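You operate a simulated robot arm through the tools that you are given. There is no shell and no other tool. Be economical: measure what you need, move in short steps, check, and stop when the job is done.

You run a simulated robot arm. Do the job below in one go: nothing can be reset, and whatever is moved stays where it is left.

## Task
Take the black cap and put it on the top of the wheel bench.

It is judged by the outcome, as a careful person would: the job done as asked, and still so three seconds after it is handed in. It fails if anything else is knocked over, pushed out of place, dropped, spilled or broken. Lids that push on must go on centred and level and be pressed home; caps that screw on are set level and turned clockwise until they are tight.

## Robot
A 6-joint arm with a two-finger parallel gripper on a trunk, on a base that drives. Base frame: it is fixed to the floor where the robot stands at the start and does not move with it; the origin is under the middle of the robot, x ahead of it, y to its left, z up. Units: mm, degrees, N and s.
With the tool pointing down near the work surface it reaches from about 300 to 700 mm from the robot's upright axis, wherever it stands. Its first joint turns from -166.0 to 166.0 degrees. Places, roughly: top of the wheel bench [800, 1900, 900]. Payload 4.1 kg.
Tool frame: the origin (TCP) lies between the finger pads and is the grasp point; the fingertips stand 23 mm ahead of it; z points along the fingers, y is the line along which they close. The gripper opens to 94 mm. The fingers are 38 mm wide and 10 mm thick; the gripper's body (54 by 96 mm) begins 39 mm behind the TCP.
Orientation is that of the tool frame in the base frame, as a unit quaternion [x, y, z, w]. With the fingers straight down and closing along the base's y, the tool's x points along the base's -x, its y along +y and its z along -z.

## Interface
- The arm moves only by the tool nudge_tool. Its argument "plan" is a list of rows, each an object of numbers (a shift or turn left out is 0, a gripper value left out holds the last): "dx", "dy", "dz": the shift along the tool's x, y, z in mm; "ax", "ay", "az": the turn, a rotation vector about the tool's x, y, z in degrees; "hand": the opening in per cent of the stroke, from 0 (shut) to 100 (fully open). In form: [{"dx": .., "dy": .., "dz": .., "ax": .., "ay": .., "az": .., "hand": ..}, ...]. A call has 1 to 12 rows; each row shifts and turns the commanded pose from where the row before left it, along the tool's axes as they then stand. Each row takes 0.2 s and may step no farther than 50 mm and 8.6 degrees from the row before; otherwise, or with a gripper value out of range, the whole call is refused. Where a pose cannot be reached the arm comes as near as it can. A force on the tool above 40 N (or 10 N above the force at the start of the call, whichever is more), or a blocked arm, ends the call early, and 0.2 s more pass. The fingers move at their own pace (about 45 mm/s each) and stop on an object; they squeeze with about 39 N. The grip force told is the motor's: it shows also when the fingers shut on nothing. Time passes only in rows, and 0.2 s behind the last, so rows that do not move let the fingers close. The reply holds the time, the measured pose of the TCP, the force on the tool along the base axes, the opening and the grip force, in the units named above and with some noise, and new pictures: "views" is both (left out), scene, wrist or none.
- Cameras (640 x 400 px; columns grow to the right, rows downward): "scene" is now at [27, 150, 1489.3]; the picture's right is [-0.21, -0.98, 0.00], its down [-0.57, 0.12, -0.81] and it looks along [0.79, -0.17, -0.59] (base axes); focal length 289 px, centre (320, 200). "wrist" rides on the gripper at [86, 16, -74] in the tool frame; the picture's right is [-0.18, 0.98, 0.00], its down [-0.58, -0.11, -0.81] and it looks along [-0.79, -0.15, 0.59] (tool axes); focal length 243 px, centre (320, 200). There is no depth. A picture from a camera that has moved, and an enlarged one, comes with that camera's place and axes in the base frame and with its lens. The place of the scene camera against the robot may be out by one fixed shift of up to 18 mm in any direction.
- move_column(by): slides the trunk up (or, below 0, down) by that many mm; the arm and the scene camera ride with it, the base frame stays. It gives what a move gives, with no picture.
- base_move(legs): drives the robot by 1 to 6 legs, each [ahead, turn to the left] in mm and degrees, along the robot's own axes; the way and the turn of a leg run together, so that a leg with both is an arc; at most 1500 mm and 180 degrees a leg. The arm and the cameras ride along, it lands a little off, and it stops where it bumps. It gives what a move gives, and a new picture of the scene camera.
- head_to(pan, tilt): turns the head with the scene camera to pan (to the left, within 155 degrees either way) and tilt (down, from -29 to 69), counted from straight ahead of the robot. It gives what a move gives, and a new picture of the scene camera.
- inspect(camera, box): a new picture of the part [left, top, right, bottom] of that camera's present view, enlarged. The clock stands still meanwhile.
- sign_off(): hands the job in; it is judged then, once.

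Work in short steps. Places have to be worked out from the pictures, the camera data and where the tool is seen: move nearer, look again, correct. Check each grasp and each placing, and mend what went wrong. You have 120 turns and 170 pictures in all, those below and enlarged ones among them. Open the gripper and draw the arm clear of the work before you hand the job in, unless the task says otherwise; then end with one line.

The tools are called as a command line: name --argument value ..., lists and objects as JSON in quotes. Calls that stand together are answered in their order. nudge_tool: Moves the arm, as the interface text tells. Its arguments: {"type":"object","properties":{"plan":{"type":"array"},"views":{"type":"string","enum":["both","scene","wrist","none"]}},"required":["plan"]} The other tools are called the same way: move_column (by) slides the trunk up or down; base_move (legs) drives the base; head_to (pan, tilt) turns the head that bears the scene camera; inspect (camera, box) takes an enlarged picture of a part of a camera's view; sign_off () hands the job in.

At the start:

```text
t: 0.0
ee_pos: [422.6, -13.3, 1184.8]
tool_rot: [0.0, 1.0, 0.0, 0.0]
force: [0.1, 0.6, -0.5]
width: 93.9
gripper_force: 0.0
trunk travel left (down, up): [-425.0, 165.0]
robot x, y, heading: [-0.4, -0.7, -0.2]
head pan, tilt: [-12.2, 35.8]
```

scene: 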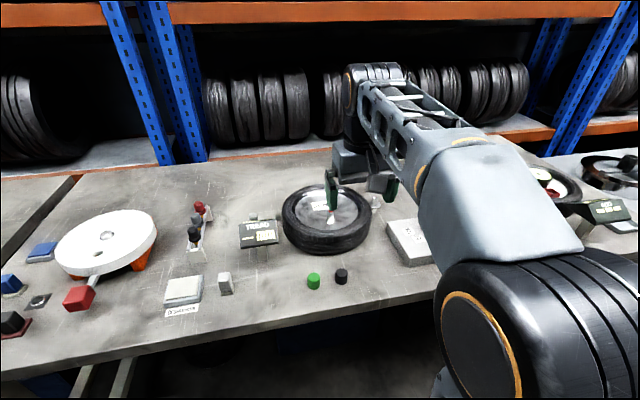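
wrist: 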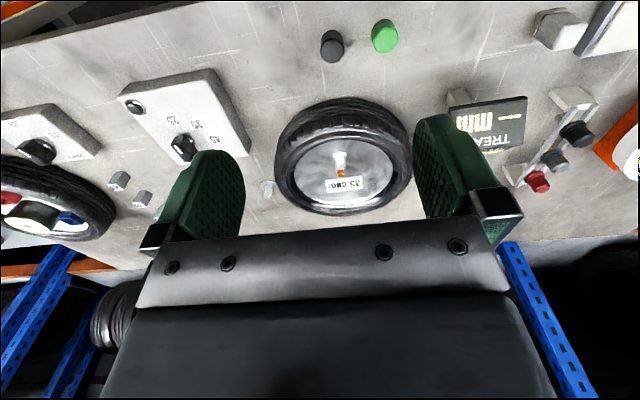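

The black cap seems to sit loose on the near bench beside the green one, at about (482, -8) in the base frame. I'll enlarge both views to confirm this and to check the black thing on the small stand.

inspect --camera "scene" --box '[160, 180, 380, 318]'

inspect --camera "wrist" --box '[280, 0, 640, 225]'

head_to --pan 60 --tilt 25

```text
2.90 times, centred on (270, 249) of scene
camera zoom: at [27.0, 150.0, 1489.3], right [-0.21, -0.98, 0.0], down [-0.57, 0.12, -0.81], along [0.79, -0.17, -0.59], focal length 838 px, centre (465, 58)
```

zoom: 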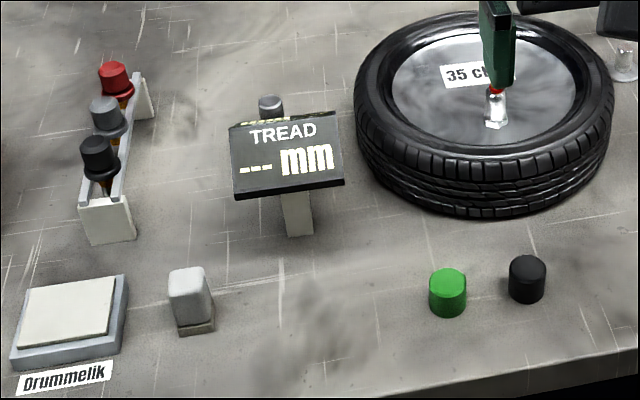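

```text
1.78 times, centred on (460, 112) of wrist
camera zoom: at [335.2, 2.7, 1259.9], right [0.18, 0.98, 0.0], down [0.58, -0.11, 0.81], along [0.79, -0.15, -0.59], focal length 431 px, centre (71, 356)
```

zoom: 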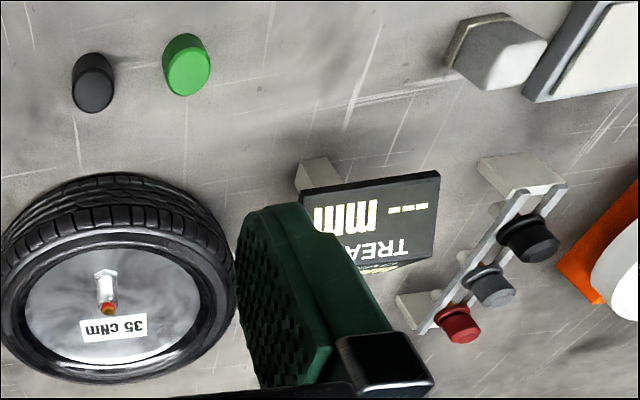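

```text
t: 1.4
ee_pos: [421.5, -12.8, 1184.3]
tool_rot: [0.0, 1.0, 0.0, -0.001]
force: [-0.3, -0.1, 0.1]
width: 93.8
gripper_force: 0.1
trunk travel left (down, up): [-425.0, 165.0]
robot x, y, heading: [0.8, -5.4, -0.3]
head pan, tilt: [60.0, 25.0]
camera scene: at [-12.5, 248.3, 1506.3], right [0.87, -0.5, 0.0], down [-0.21, -0.37, -0.91], along [0.45, 0.78, -0.42], focal length 289 px, centre (320, 200)
```

scene: 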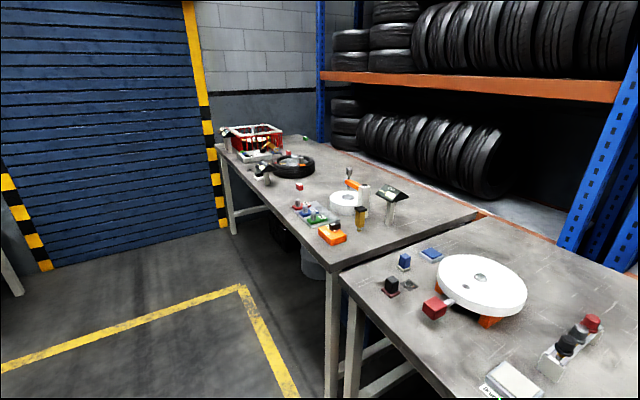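

The loose black cap is about 32 mm across and sits near (478, -8). The black thing on the stand is a fixed knob or probe. I'll move above the cap, come partway down and look again.

nudge_tool --plan '[{"dx": -28, "dy": 3, "dz": 20}, {"dx": -28, "dy": 2, "dz": 30}, {"dz": 45}, {"dz": 45}, {"dz": 40}, {}]' --views "wrist"

```text
t: 2.8
ee_pos: [478.6, -9.7, 1007.8]
tool_rot: [0.0, 1.0, 0.0, 0.0]
force: [0.8, -0.4, -0.2]
width: 94.2
gripper_force: 0.0
trunk travel left (down, up): [-425.0, 165.0]
robot x, y, heading: [1.9, -4.9, -0.0]
head pan, tilt: [60.0, 25.0]
camera wrist: at [392.4, 5.6, 1082.5], right [0.18, 0.98, 0.0], down [0.58, -0.11, 0.81], along [0.79, -0.15, -0.59], focal length 243 px, centre (320, 200)
```

wrist: 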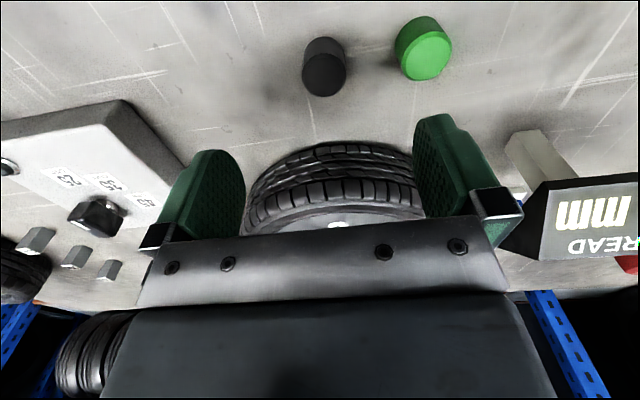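

The cap centre is near (474, -7) with its top at about z 915. The green cap is about 64 mm to the left, so I'll narrow the opening to about 56 mm, centre up and come down in part.

nudge_tool --plan '[{"dx": 4, "dy": 3, "hand": 60}, {}, {}, {"dz": 25}, {"dz": 20}, {}]' --views "wrist"

```text
t: 4.2
ee_pos: [471.9, -6.0, 962.0]
tool_rot: [0.001, 1.0, -0.001, 0.0]
force: [-0.7, 0.6, -0.4]
width: 56.3
gripper_force: 0.0
trunk travel left (down, up): [-425.0, 165.0]
robot x, y, heading: [3.0, -1.1, -0.2]
head pan, tilt: [60.0, 25.0]
camera wrist: at [386.1, 10.5, 1037.1], right [0.18, 0.98, 0.0], down [0.58, -0.11, 0.81], along [0.79, -0.15, -0.59], focal length 243 px, centre (320, 200)
```

wrist: 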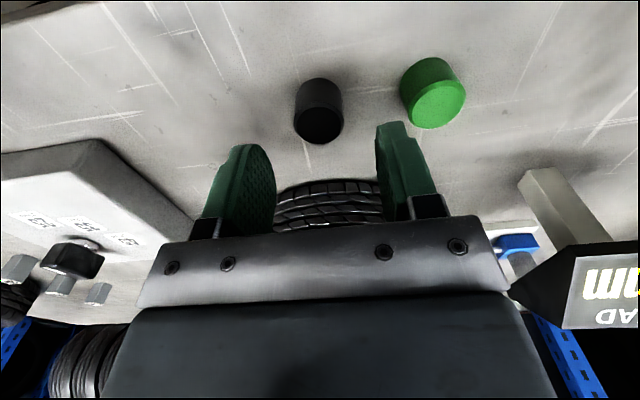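

The cap's top is at about (474, -7) and the tool is at (472, -6), so it is lined up. I'll lower to z ≈ 910 and close.

nudge_tool --plan '[{"dx": -2, "dy": -1, "dz": 20}, {"dz": 20}, {"dz": 12}, {}]' --views "wrist"

```text
t: 5.2
ee_pos: [474.6, -7.4, 909.0]
tool_rot: [0.001, 1.0, 0.0, 0.0]
force: [-0.8, -0.4, 0.2]
width: 56.5
gripper_force: 0.1
trunk travel left (down, up): [-425.0, 165.0]
robot x, y, heading: [-4.3, 0.2, -0.0]
head pan, tilt: [60.0, 25.0]
camera wrist: at [388.2, 9.1, 984.0], right [0.18, 0.98, 0.0], down [0.58, -0.11, 0.81], along [0.79, -0.15, -0.59], focal length 243 px, centre (320, 200)
```

wrist: 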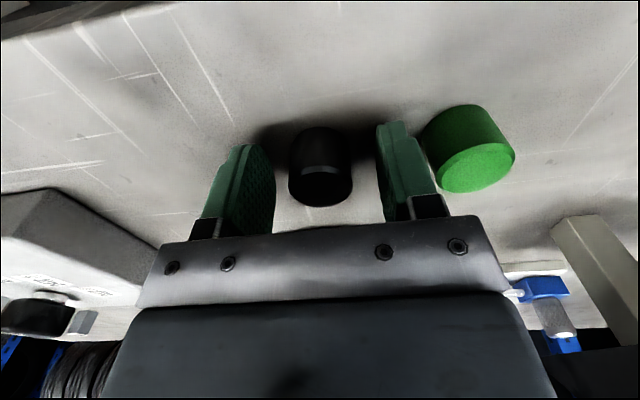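

The cap is between the fingers and the green one is clear. Closing now.

nudge_tool --plan '[{"hand": 0}, {}, {}, {}, {}]' --views "wrist"

```text
t: 6.4
ee_pos: [474.8, -7.4, 909.5]
tool_rot: [0.001, 1.0, 0.0, 0.0]
force: [-0.7, 0.1, 0.3]
width: 30.5
gripper_force: 39.0
trunk travel left (down, up): [-425.0, 165.0]
robot x, y, heading: [2.9, 0.4, 0.1]
head pan, tilt: [60.0, 25.0]
camera wrist: at [388.2, 9.1, 984.1], right [0.18, 0.98, 0.0], down [0.58, -0.11, 0.81], along [0.79, -0.15, -0.59], focal length 243 px, centre (320, 200)
```

wrist: 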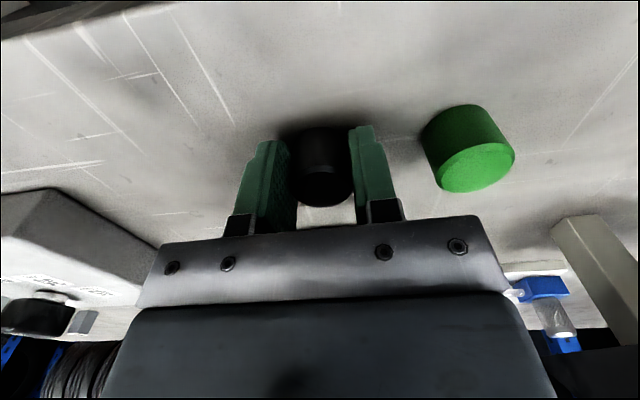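

The cap is gripped at 30.5 mm. I'll lift straight up, then draw the arm in a little before driving.

nudge_tool --plan '[{"dz": -20}, {"dz": -40}, {"dz": -45}, {"dz": -45}, {"dz": -45}, {"dz": -45}, {"dz": -30, "dx": 25}, {"dx": 30}, {}]' --views "wrist"

head_to --pan 75 --tilt 30

```text
t: 8.4
ee_pos: [420.7, -6.4, 1177.9]
tool_rot: [0.0, 1.0, 0.0, 0.0]
force: [-0.3, 0.5, -0.6]
width: 30.4
gripper_force: 39.2
trunk travel left (down, up): [-425.0, 165.0]
robot x, y, heading: [1.5, -0.5, -0.1]
head pan, tilt: [60.0, 25.0]
camera wrist: at [334.4, 10.1, 1252.8], right [0.18, 0.98, 0.0], down [0.58, -0.11, 0.81], along [0.79, -0.15, -0.59], focal length 243 px, centre (320, 200)
```

wrist: 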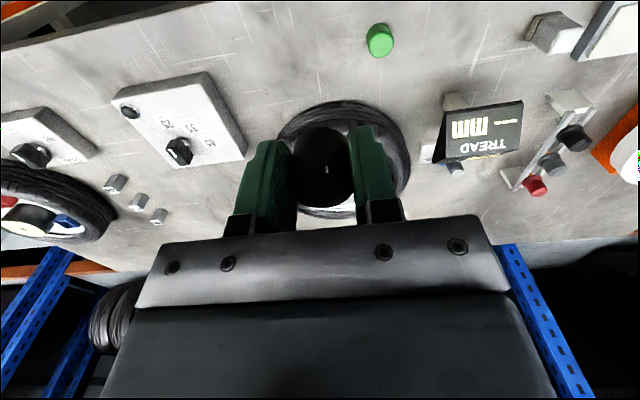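

```text
t: 9.2
ee_pos: [421.7, -5.6, 1176.7]
tool_rot: [0.0, 1.0, 0.0, 0.0]
force: [-0.3, -0.3, -0.2]
width: 30.6
gripper_force: 39.4
trunk travel left (down, up): [-425.0, 165.0]
robot x, y, heading: [0.8, -3.5, -0.0]
head pan, tilt: [75.0, 30.0]
camera scene: at [-35.2, 255.9, 1498.4], right [0.97, -0.26, 0.0], down [-0.13, -0.48, -0.87], along [0.22, 0.84, -0.5], focal length 289 px, centre (320, 200)
```

scene: 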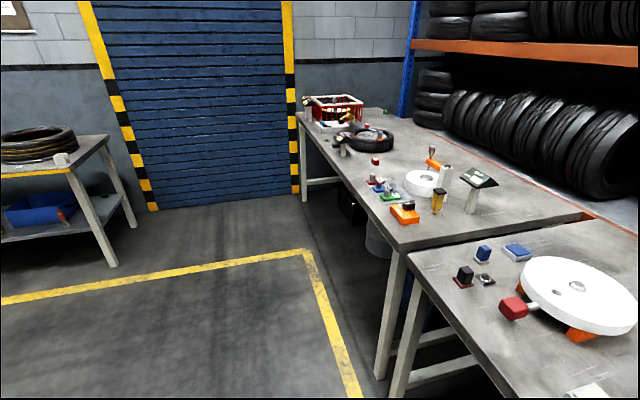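

The far bench, spanning roughly y 890 to 2800 with its front edge at x ≈ 400, matches the given wheel bench place. I'll turn left, drive alongside it, turn back to face it, and then pick a clear spot.

base_move --legs '[[0, 90], [1250, 0], [0, -90]]'

head_to --pan 0 --tilt 38

```text
t: 23.3
ee_pos: [414.0, 1240.3, 1176.6]
tool_rot: [0.021, 1.0, 0.0, 0.0]
force: [0.4, -0.4, 0.2]
width: 30.8
gripper_force: 39.2
trunk travel left (down, up): [-425.0, 165.0]
robot x, y, heading: [-4.9, 1257.5, -2.6]
head pan, tilt: [75.0, 30.0]
camera scene: at [-31.3, 1521.1, 1498.4], right [0.95, -0.3, 0.0], down [-0.15, -0.48, -0.87], along [0.26, 0.83, -0.5], focal length 289 px, centre (320, 200)
```

scene: 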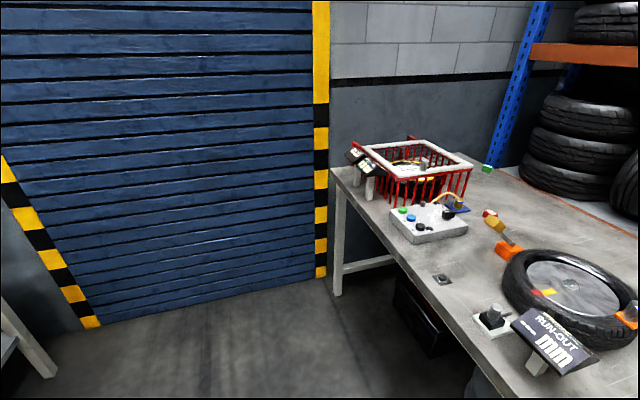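

```text
t: 24.8
ee_pos: [415.3, 1241.3, 1176.5]
tool_rot: [0.019, 1.0, 0.0, -0.001]
force: [-0.5, 0.2, 0.3]
width: 30.3
gripper_force: 39.0
trunk travel left (down, up): [-425.0, 165.0]
robot x, y, heading: [-4.2, 1262.2, -2.4]
head pan, tilt: [0.0, 38.0]
camera scene: at [28.1, 1431.4, 1486.0], right [-0.04, -1.0, 0.0], down [-0.62, 0.02, -0.79], along [0.79, -0.03, -0.62], focal length 289 px, centre (320, 200)
```

scene: 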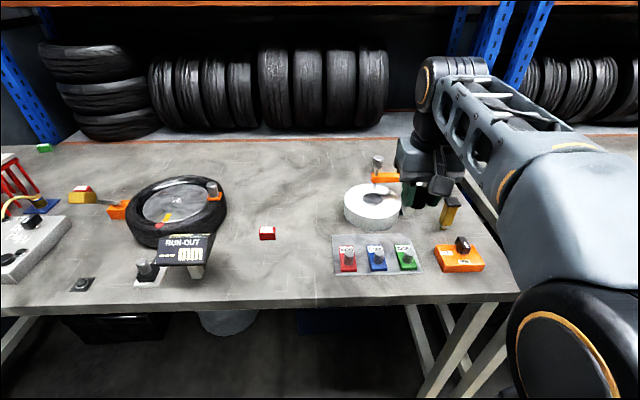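

The pictures show an empty patch around (520, 1465), between the coloured tray and the small red block. I'll move the arm over it while high and look again.

nudge_tool --plan '[{"dx": -15, "dy": 40}, {"dx": -16, "dy": 40}, {"dx": -16, "dy": 40}, {"dx": -16, "dy": 40}, {"dx": -16, "dy": 40}, {"dx": -16, "dy": 28}, {"dz": 40}, {"dz": 40}, {}]' --views "both"

```text
t: 26.8
ee_pos: [517.5, 1463.5, 1095.5]
tool_rot: [0.02, 1.0, 0.0, 0.0]
force: [-0.2, 0.3, 0.2]
width: 30.6
gripper_force: 38.8
trunk travel left (down, up): [-425.0, 165.0]
robot x, y, heading: [-7.4, 1261.2, -2.4]
head pan, tilt: [0.0, 38.0]
camera scene: at [28.2, 1431.5, 1486.0], right [-0.04, -1.0, 0.0], down [-0.62, 0.02, -0.79], along [0.79, -0.03, -0.62], focal length 289 px, centre (320, 200)
camera wrist: at [430.9, 1483.0, 1169.9], right [0.22, 0.97, 0.0], down [0.58, -0.13, 0.81], along [0.79, -0.18, -0.59], focal length 243 px, centre (320, 200)
```

scene: 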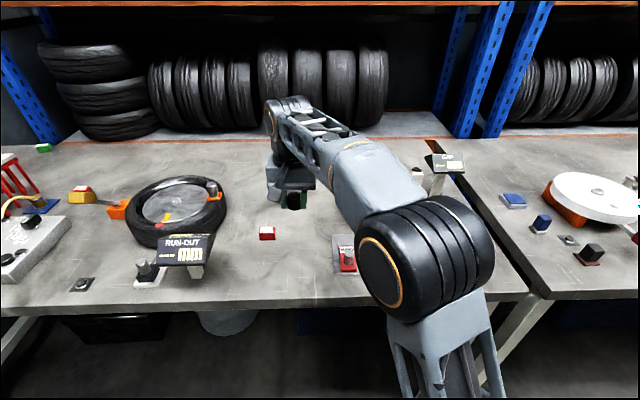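
wrist: 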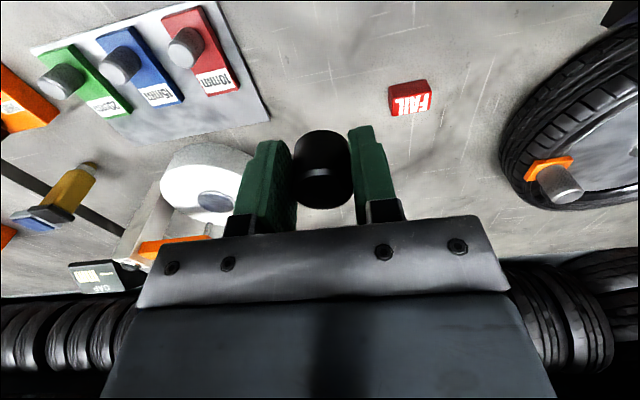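

Straight below the tool, at about (320, 17) in the wrist picture, the bench is clear: tray and red block are each about 85–90 mm away. I'll descend to TCP z ≈ 935 and check the height.

nudge_tool --plan '[{"dz": 40}, {"dz": 40}, {"dz": 40}, {"dz": 25}, {"dz": 15}, {}]' --views "wrist"

```text
t: 28.2
ee_pos: [518.7, 1463.8, 937.2]
tool_rot: [0.02, 1.0, 0.001, -0.001]
force: [-1.1, 0.3, -0.2]
width: 30.7
gripper_force: 38.9
trunk travel left (down, up): [-425.0, 165.0]
robot x, y, heading: [-7.0, 1261.7, -2.0]
head pan, tilt: [0.0, 38.0]
camera wrist: at [433.2, 1484.1, 1014.0], right [0.22, 0.97, 0.0], down [0.58, -0.13, 0.81], along [0.79, -0.18, -0.59], focal length 243 px, centre (320, 200)
```

wrist: 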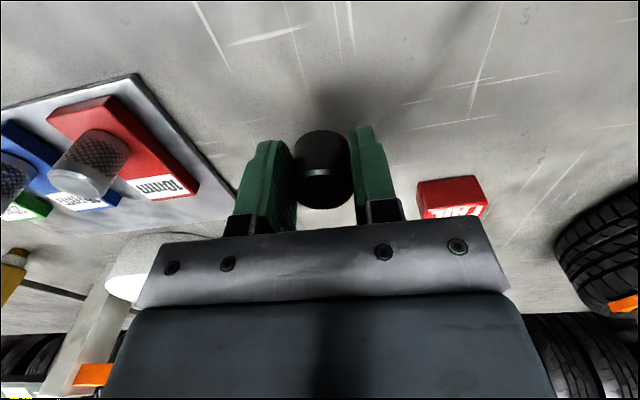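

The surroundings are clear. I'll go down in small steps, watching for contact.

nudge_tool --plan '[{"dz": 8}, {"dz": 6}, {"dz": 4}, {"dz": 3}, {"dz": 2}, {"dz": 2}, {}]' --views "wrist"

```text
t: 29.8
ee_pos: [518.2, 1463.7, 912.0]
tool_rot: [0.02, 1.0, 0.0, -0.001]
force: [0.3, 0.2, 0.1]
width: 30.6
gripper_force: 38.6
trunk travel left (down, up): [-425.0, 165.0]
robot x, y, heading: [-3.5, 1262.9, -2.5]
head pan, tilt: [0.0, 38.0]
camera wrist: at [432.3, 1484.8, 987.5], right [0.22, 0.97, 0.0], down [0.58, -0.13, 0.81], along [0.79, -0.18, -0.59], focal length 243 px, centre (320, 200)
```

wrist: 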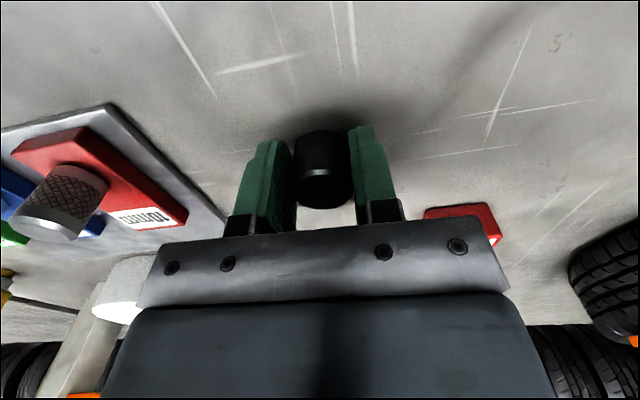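

There is no contact yet at z 912, and the cap was picked at 909.5. I'll continue in 1 mm steps.

nudge_tool --plan '[{"dz": 1}, {"dz": 1}, {"dz": 0.7}, {}]' --views "none"

```text
t: 30.8
ee_pos: [517.6, 1465.8, 909.8]
tool_rot: [0.019, 1.0, -0.001, 0.001]
force: [0.1, -0.8, -0.1]
width: 30.4
gripper_force: 39.5
trunk travel left (down, up): [-425.0, 165.0]
robot x, y, heading: [-8.4, 1259.6, -2.0]
head pan, tilt: [0.0, 38.0]
```

Force is still zero, so I'll creep a bit farther until it shows.

nudge_tool --plan '[{"dz": 0.7}, {"dz": 0.7}, {}]' --views "none"

```text
t: 31.6
ee_pos: [518.0, 1463.2, 907.4]
tool_rot: [0.02, 1.0, 0.0, 0.0]
force: [-0.2, -0.5, -0.9]
width: 30.7
gripper_force: 39.1
trunk travel left (down, up): [-425.0, 165.0]
robot x, y, heading: [-8.5, 1261.9, -2.3]
head pan, tilt: [0.0, 38.0]
```

Still no contact, so this bench may be slightly lower. I'll keep creeping.

nudge_tool --plan '[{"dz": 0.7}, {"dz": 0.7}, {"dz": 0.7}, {}]' --views "wrist"

```text
t: 32.6
ee_pos: [518.8, 1464.6, 907.5]
tool_rot: [0.021, 1.0, 0.001, 0.003]
force: [0.6, 1.3, 21.3]
width: 30.5
gripper_force: 39.2
trunk travel left (down, up): [-425.0, 165.0]
robot x, y, heading: [-7.6, 1260.2, -2.4]
head pan, tilt: [0.0, 38.0]
camera wrist: at [432.2, 1483.7, 983.2], right [0.22, 0.97, 0.0], down [0.57, -0.13, 0.81], along [0.79, -0.18, -0.59], focal length 243 px, centre (320, 200)
```

wrist: 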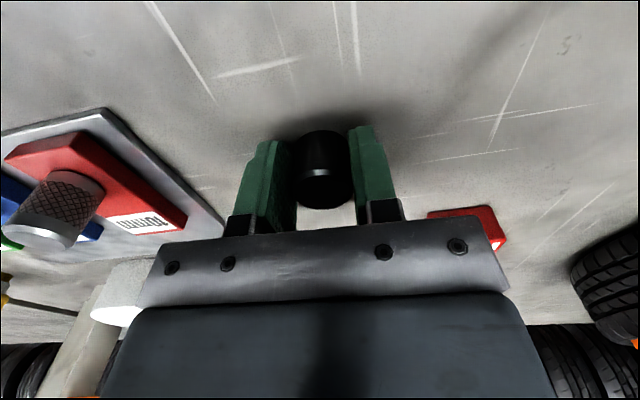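

Contact: 21 N upward, so the cap is on the bench. I'll back off 1 mm to ease the force, open partway, and rise.

nudge_tool --plan '[{"dz": -1}, {"hand": 60}, {}, {}, {}]' --views "wrist"

```text
t: 33.8
ee_pos: [517.7, 1464.2, 905.0]
tool_rot: [0.02, 1.0, 0.0, 0.0]
force: [-0.5, -0.8, 0.3]
width: 56.5
gripper_force: 0.0
trunk travel left (down, up): [-425.0, 165.0]
robot x, y, heading: [-6.8, 1263.4, -2.4]
head pan, tilt: [0.0, 38.0]
camera wrist: at [432.7, 1483.8, 981.7], right [0.22, 0.97, 0.0], down [0.58, -0.13, 0.81], along [0.79, -0.18, -0.59], focal length 243 px, centre (320, 200)
```

wrist: 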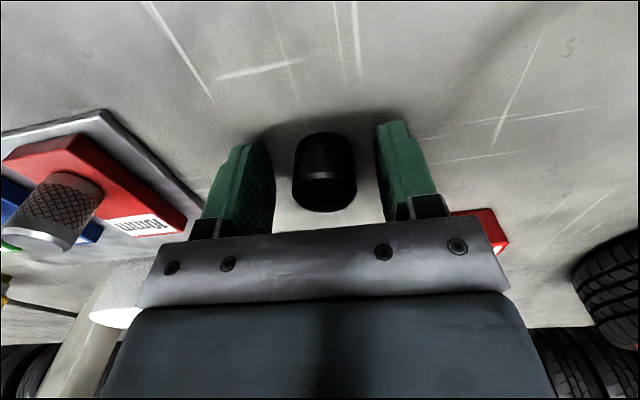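

The cap is standing free between the open fingers. I'll raise the arm straight up and draw it back.

nudge_tool --plan '[{"dz": -20}, {"dz": -40}, {"dz": -45}, {"dz": -45}, {"dz": -45}, {"dz": -45}, {"dx": 40}, {"dx": 40}, {}]' --views "both"

```text
t: 35.8
ee_pos: [439.9, 1463.6, 1148.2]
tool_rot: [0.02, 1.0, 0.0, 0.0]
force: [-0.5, 0.5, 0.3]
width: 56.5
gripper_force: 0.0
trunk travel left (down, up): [-425.0, 165.0]
robot x, y, heading: [-6.9, 1262.5, -2.0]
head pan, tilt: [0.0, 38.0]
camera scene: at [27.9, 1431.4, 1486.0], right [-0.04, -1.0, 0.0], down [-0.61, 0.02, -0.79], along [0.79, -0.03, -0.62], focal length 289 px, centre (320, 200)
camera wrist: at [354.0, 1483.8, 1223.3], right [0.22, 0.97, 0.0], down [0.58, -0.13, 0.81], along [0.79, -0.18, -0.59], focal length 243 px, centre (320, 200)
```

scene: 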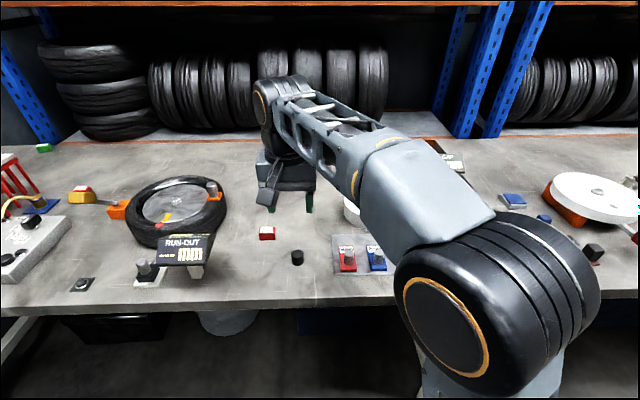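
wrist: 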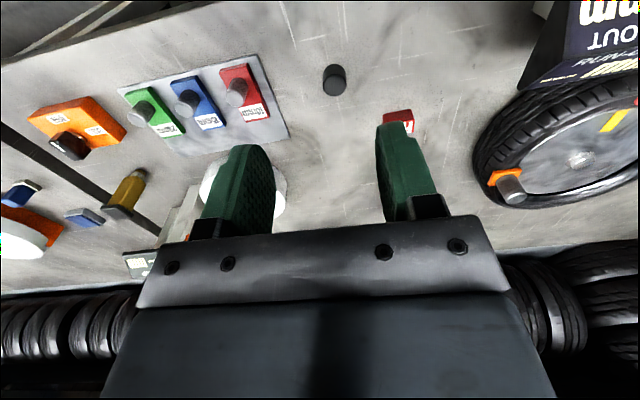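

The cap stands upright on the wheel bench, the neighbouring things are undisturbed, and the gripper is open and clear. Handing in.

sign_off

```text
The job is handed in.
```

The black cap is standing upright on a clear patch of the wheel bench at about (518, 1464). Nothing else was moved.
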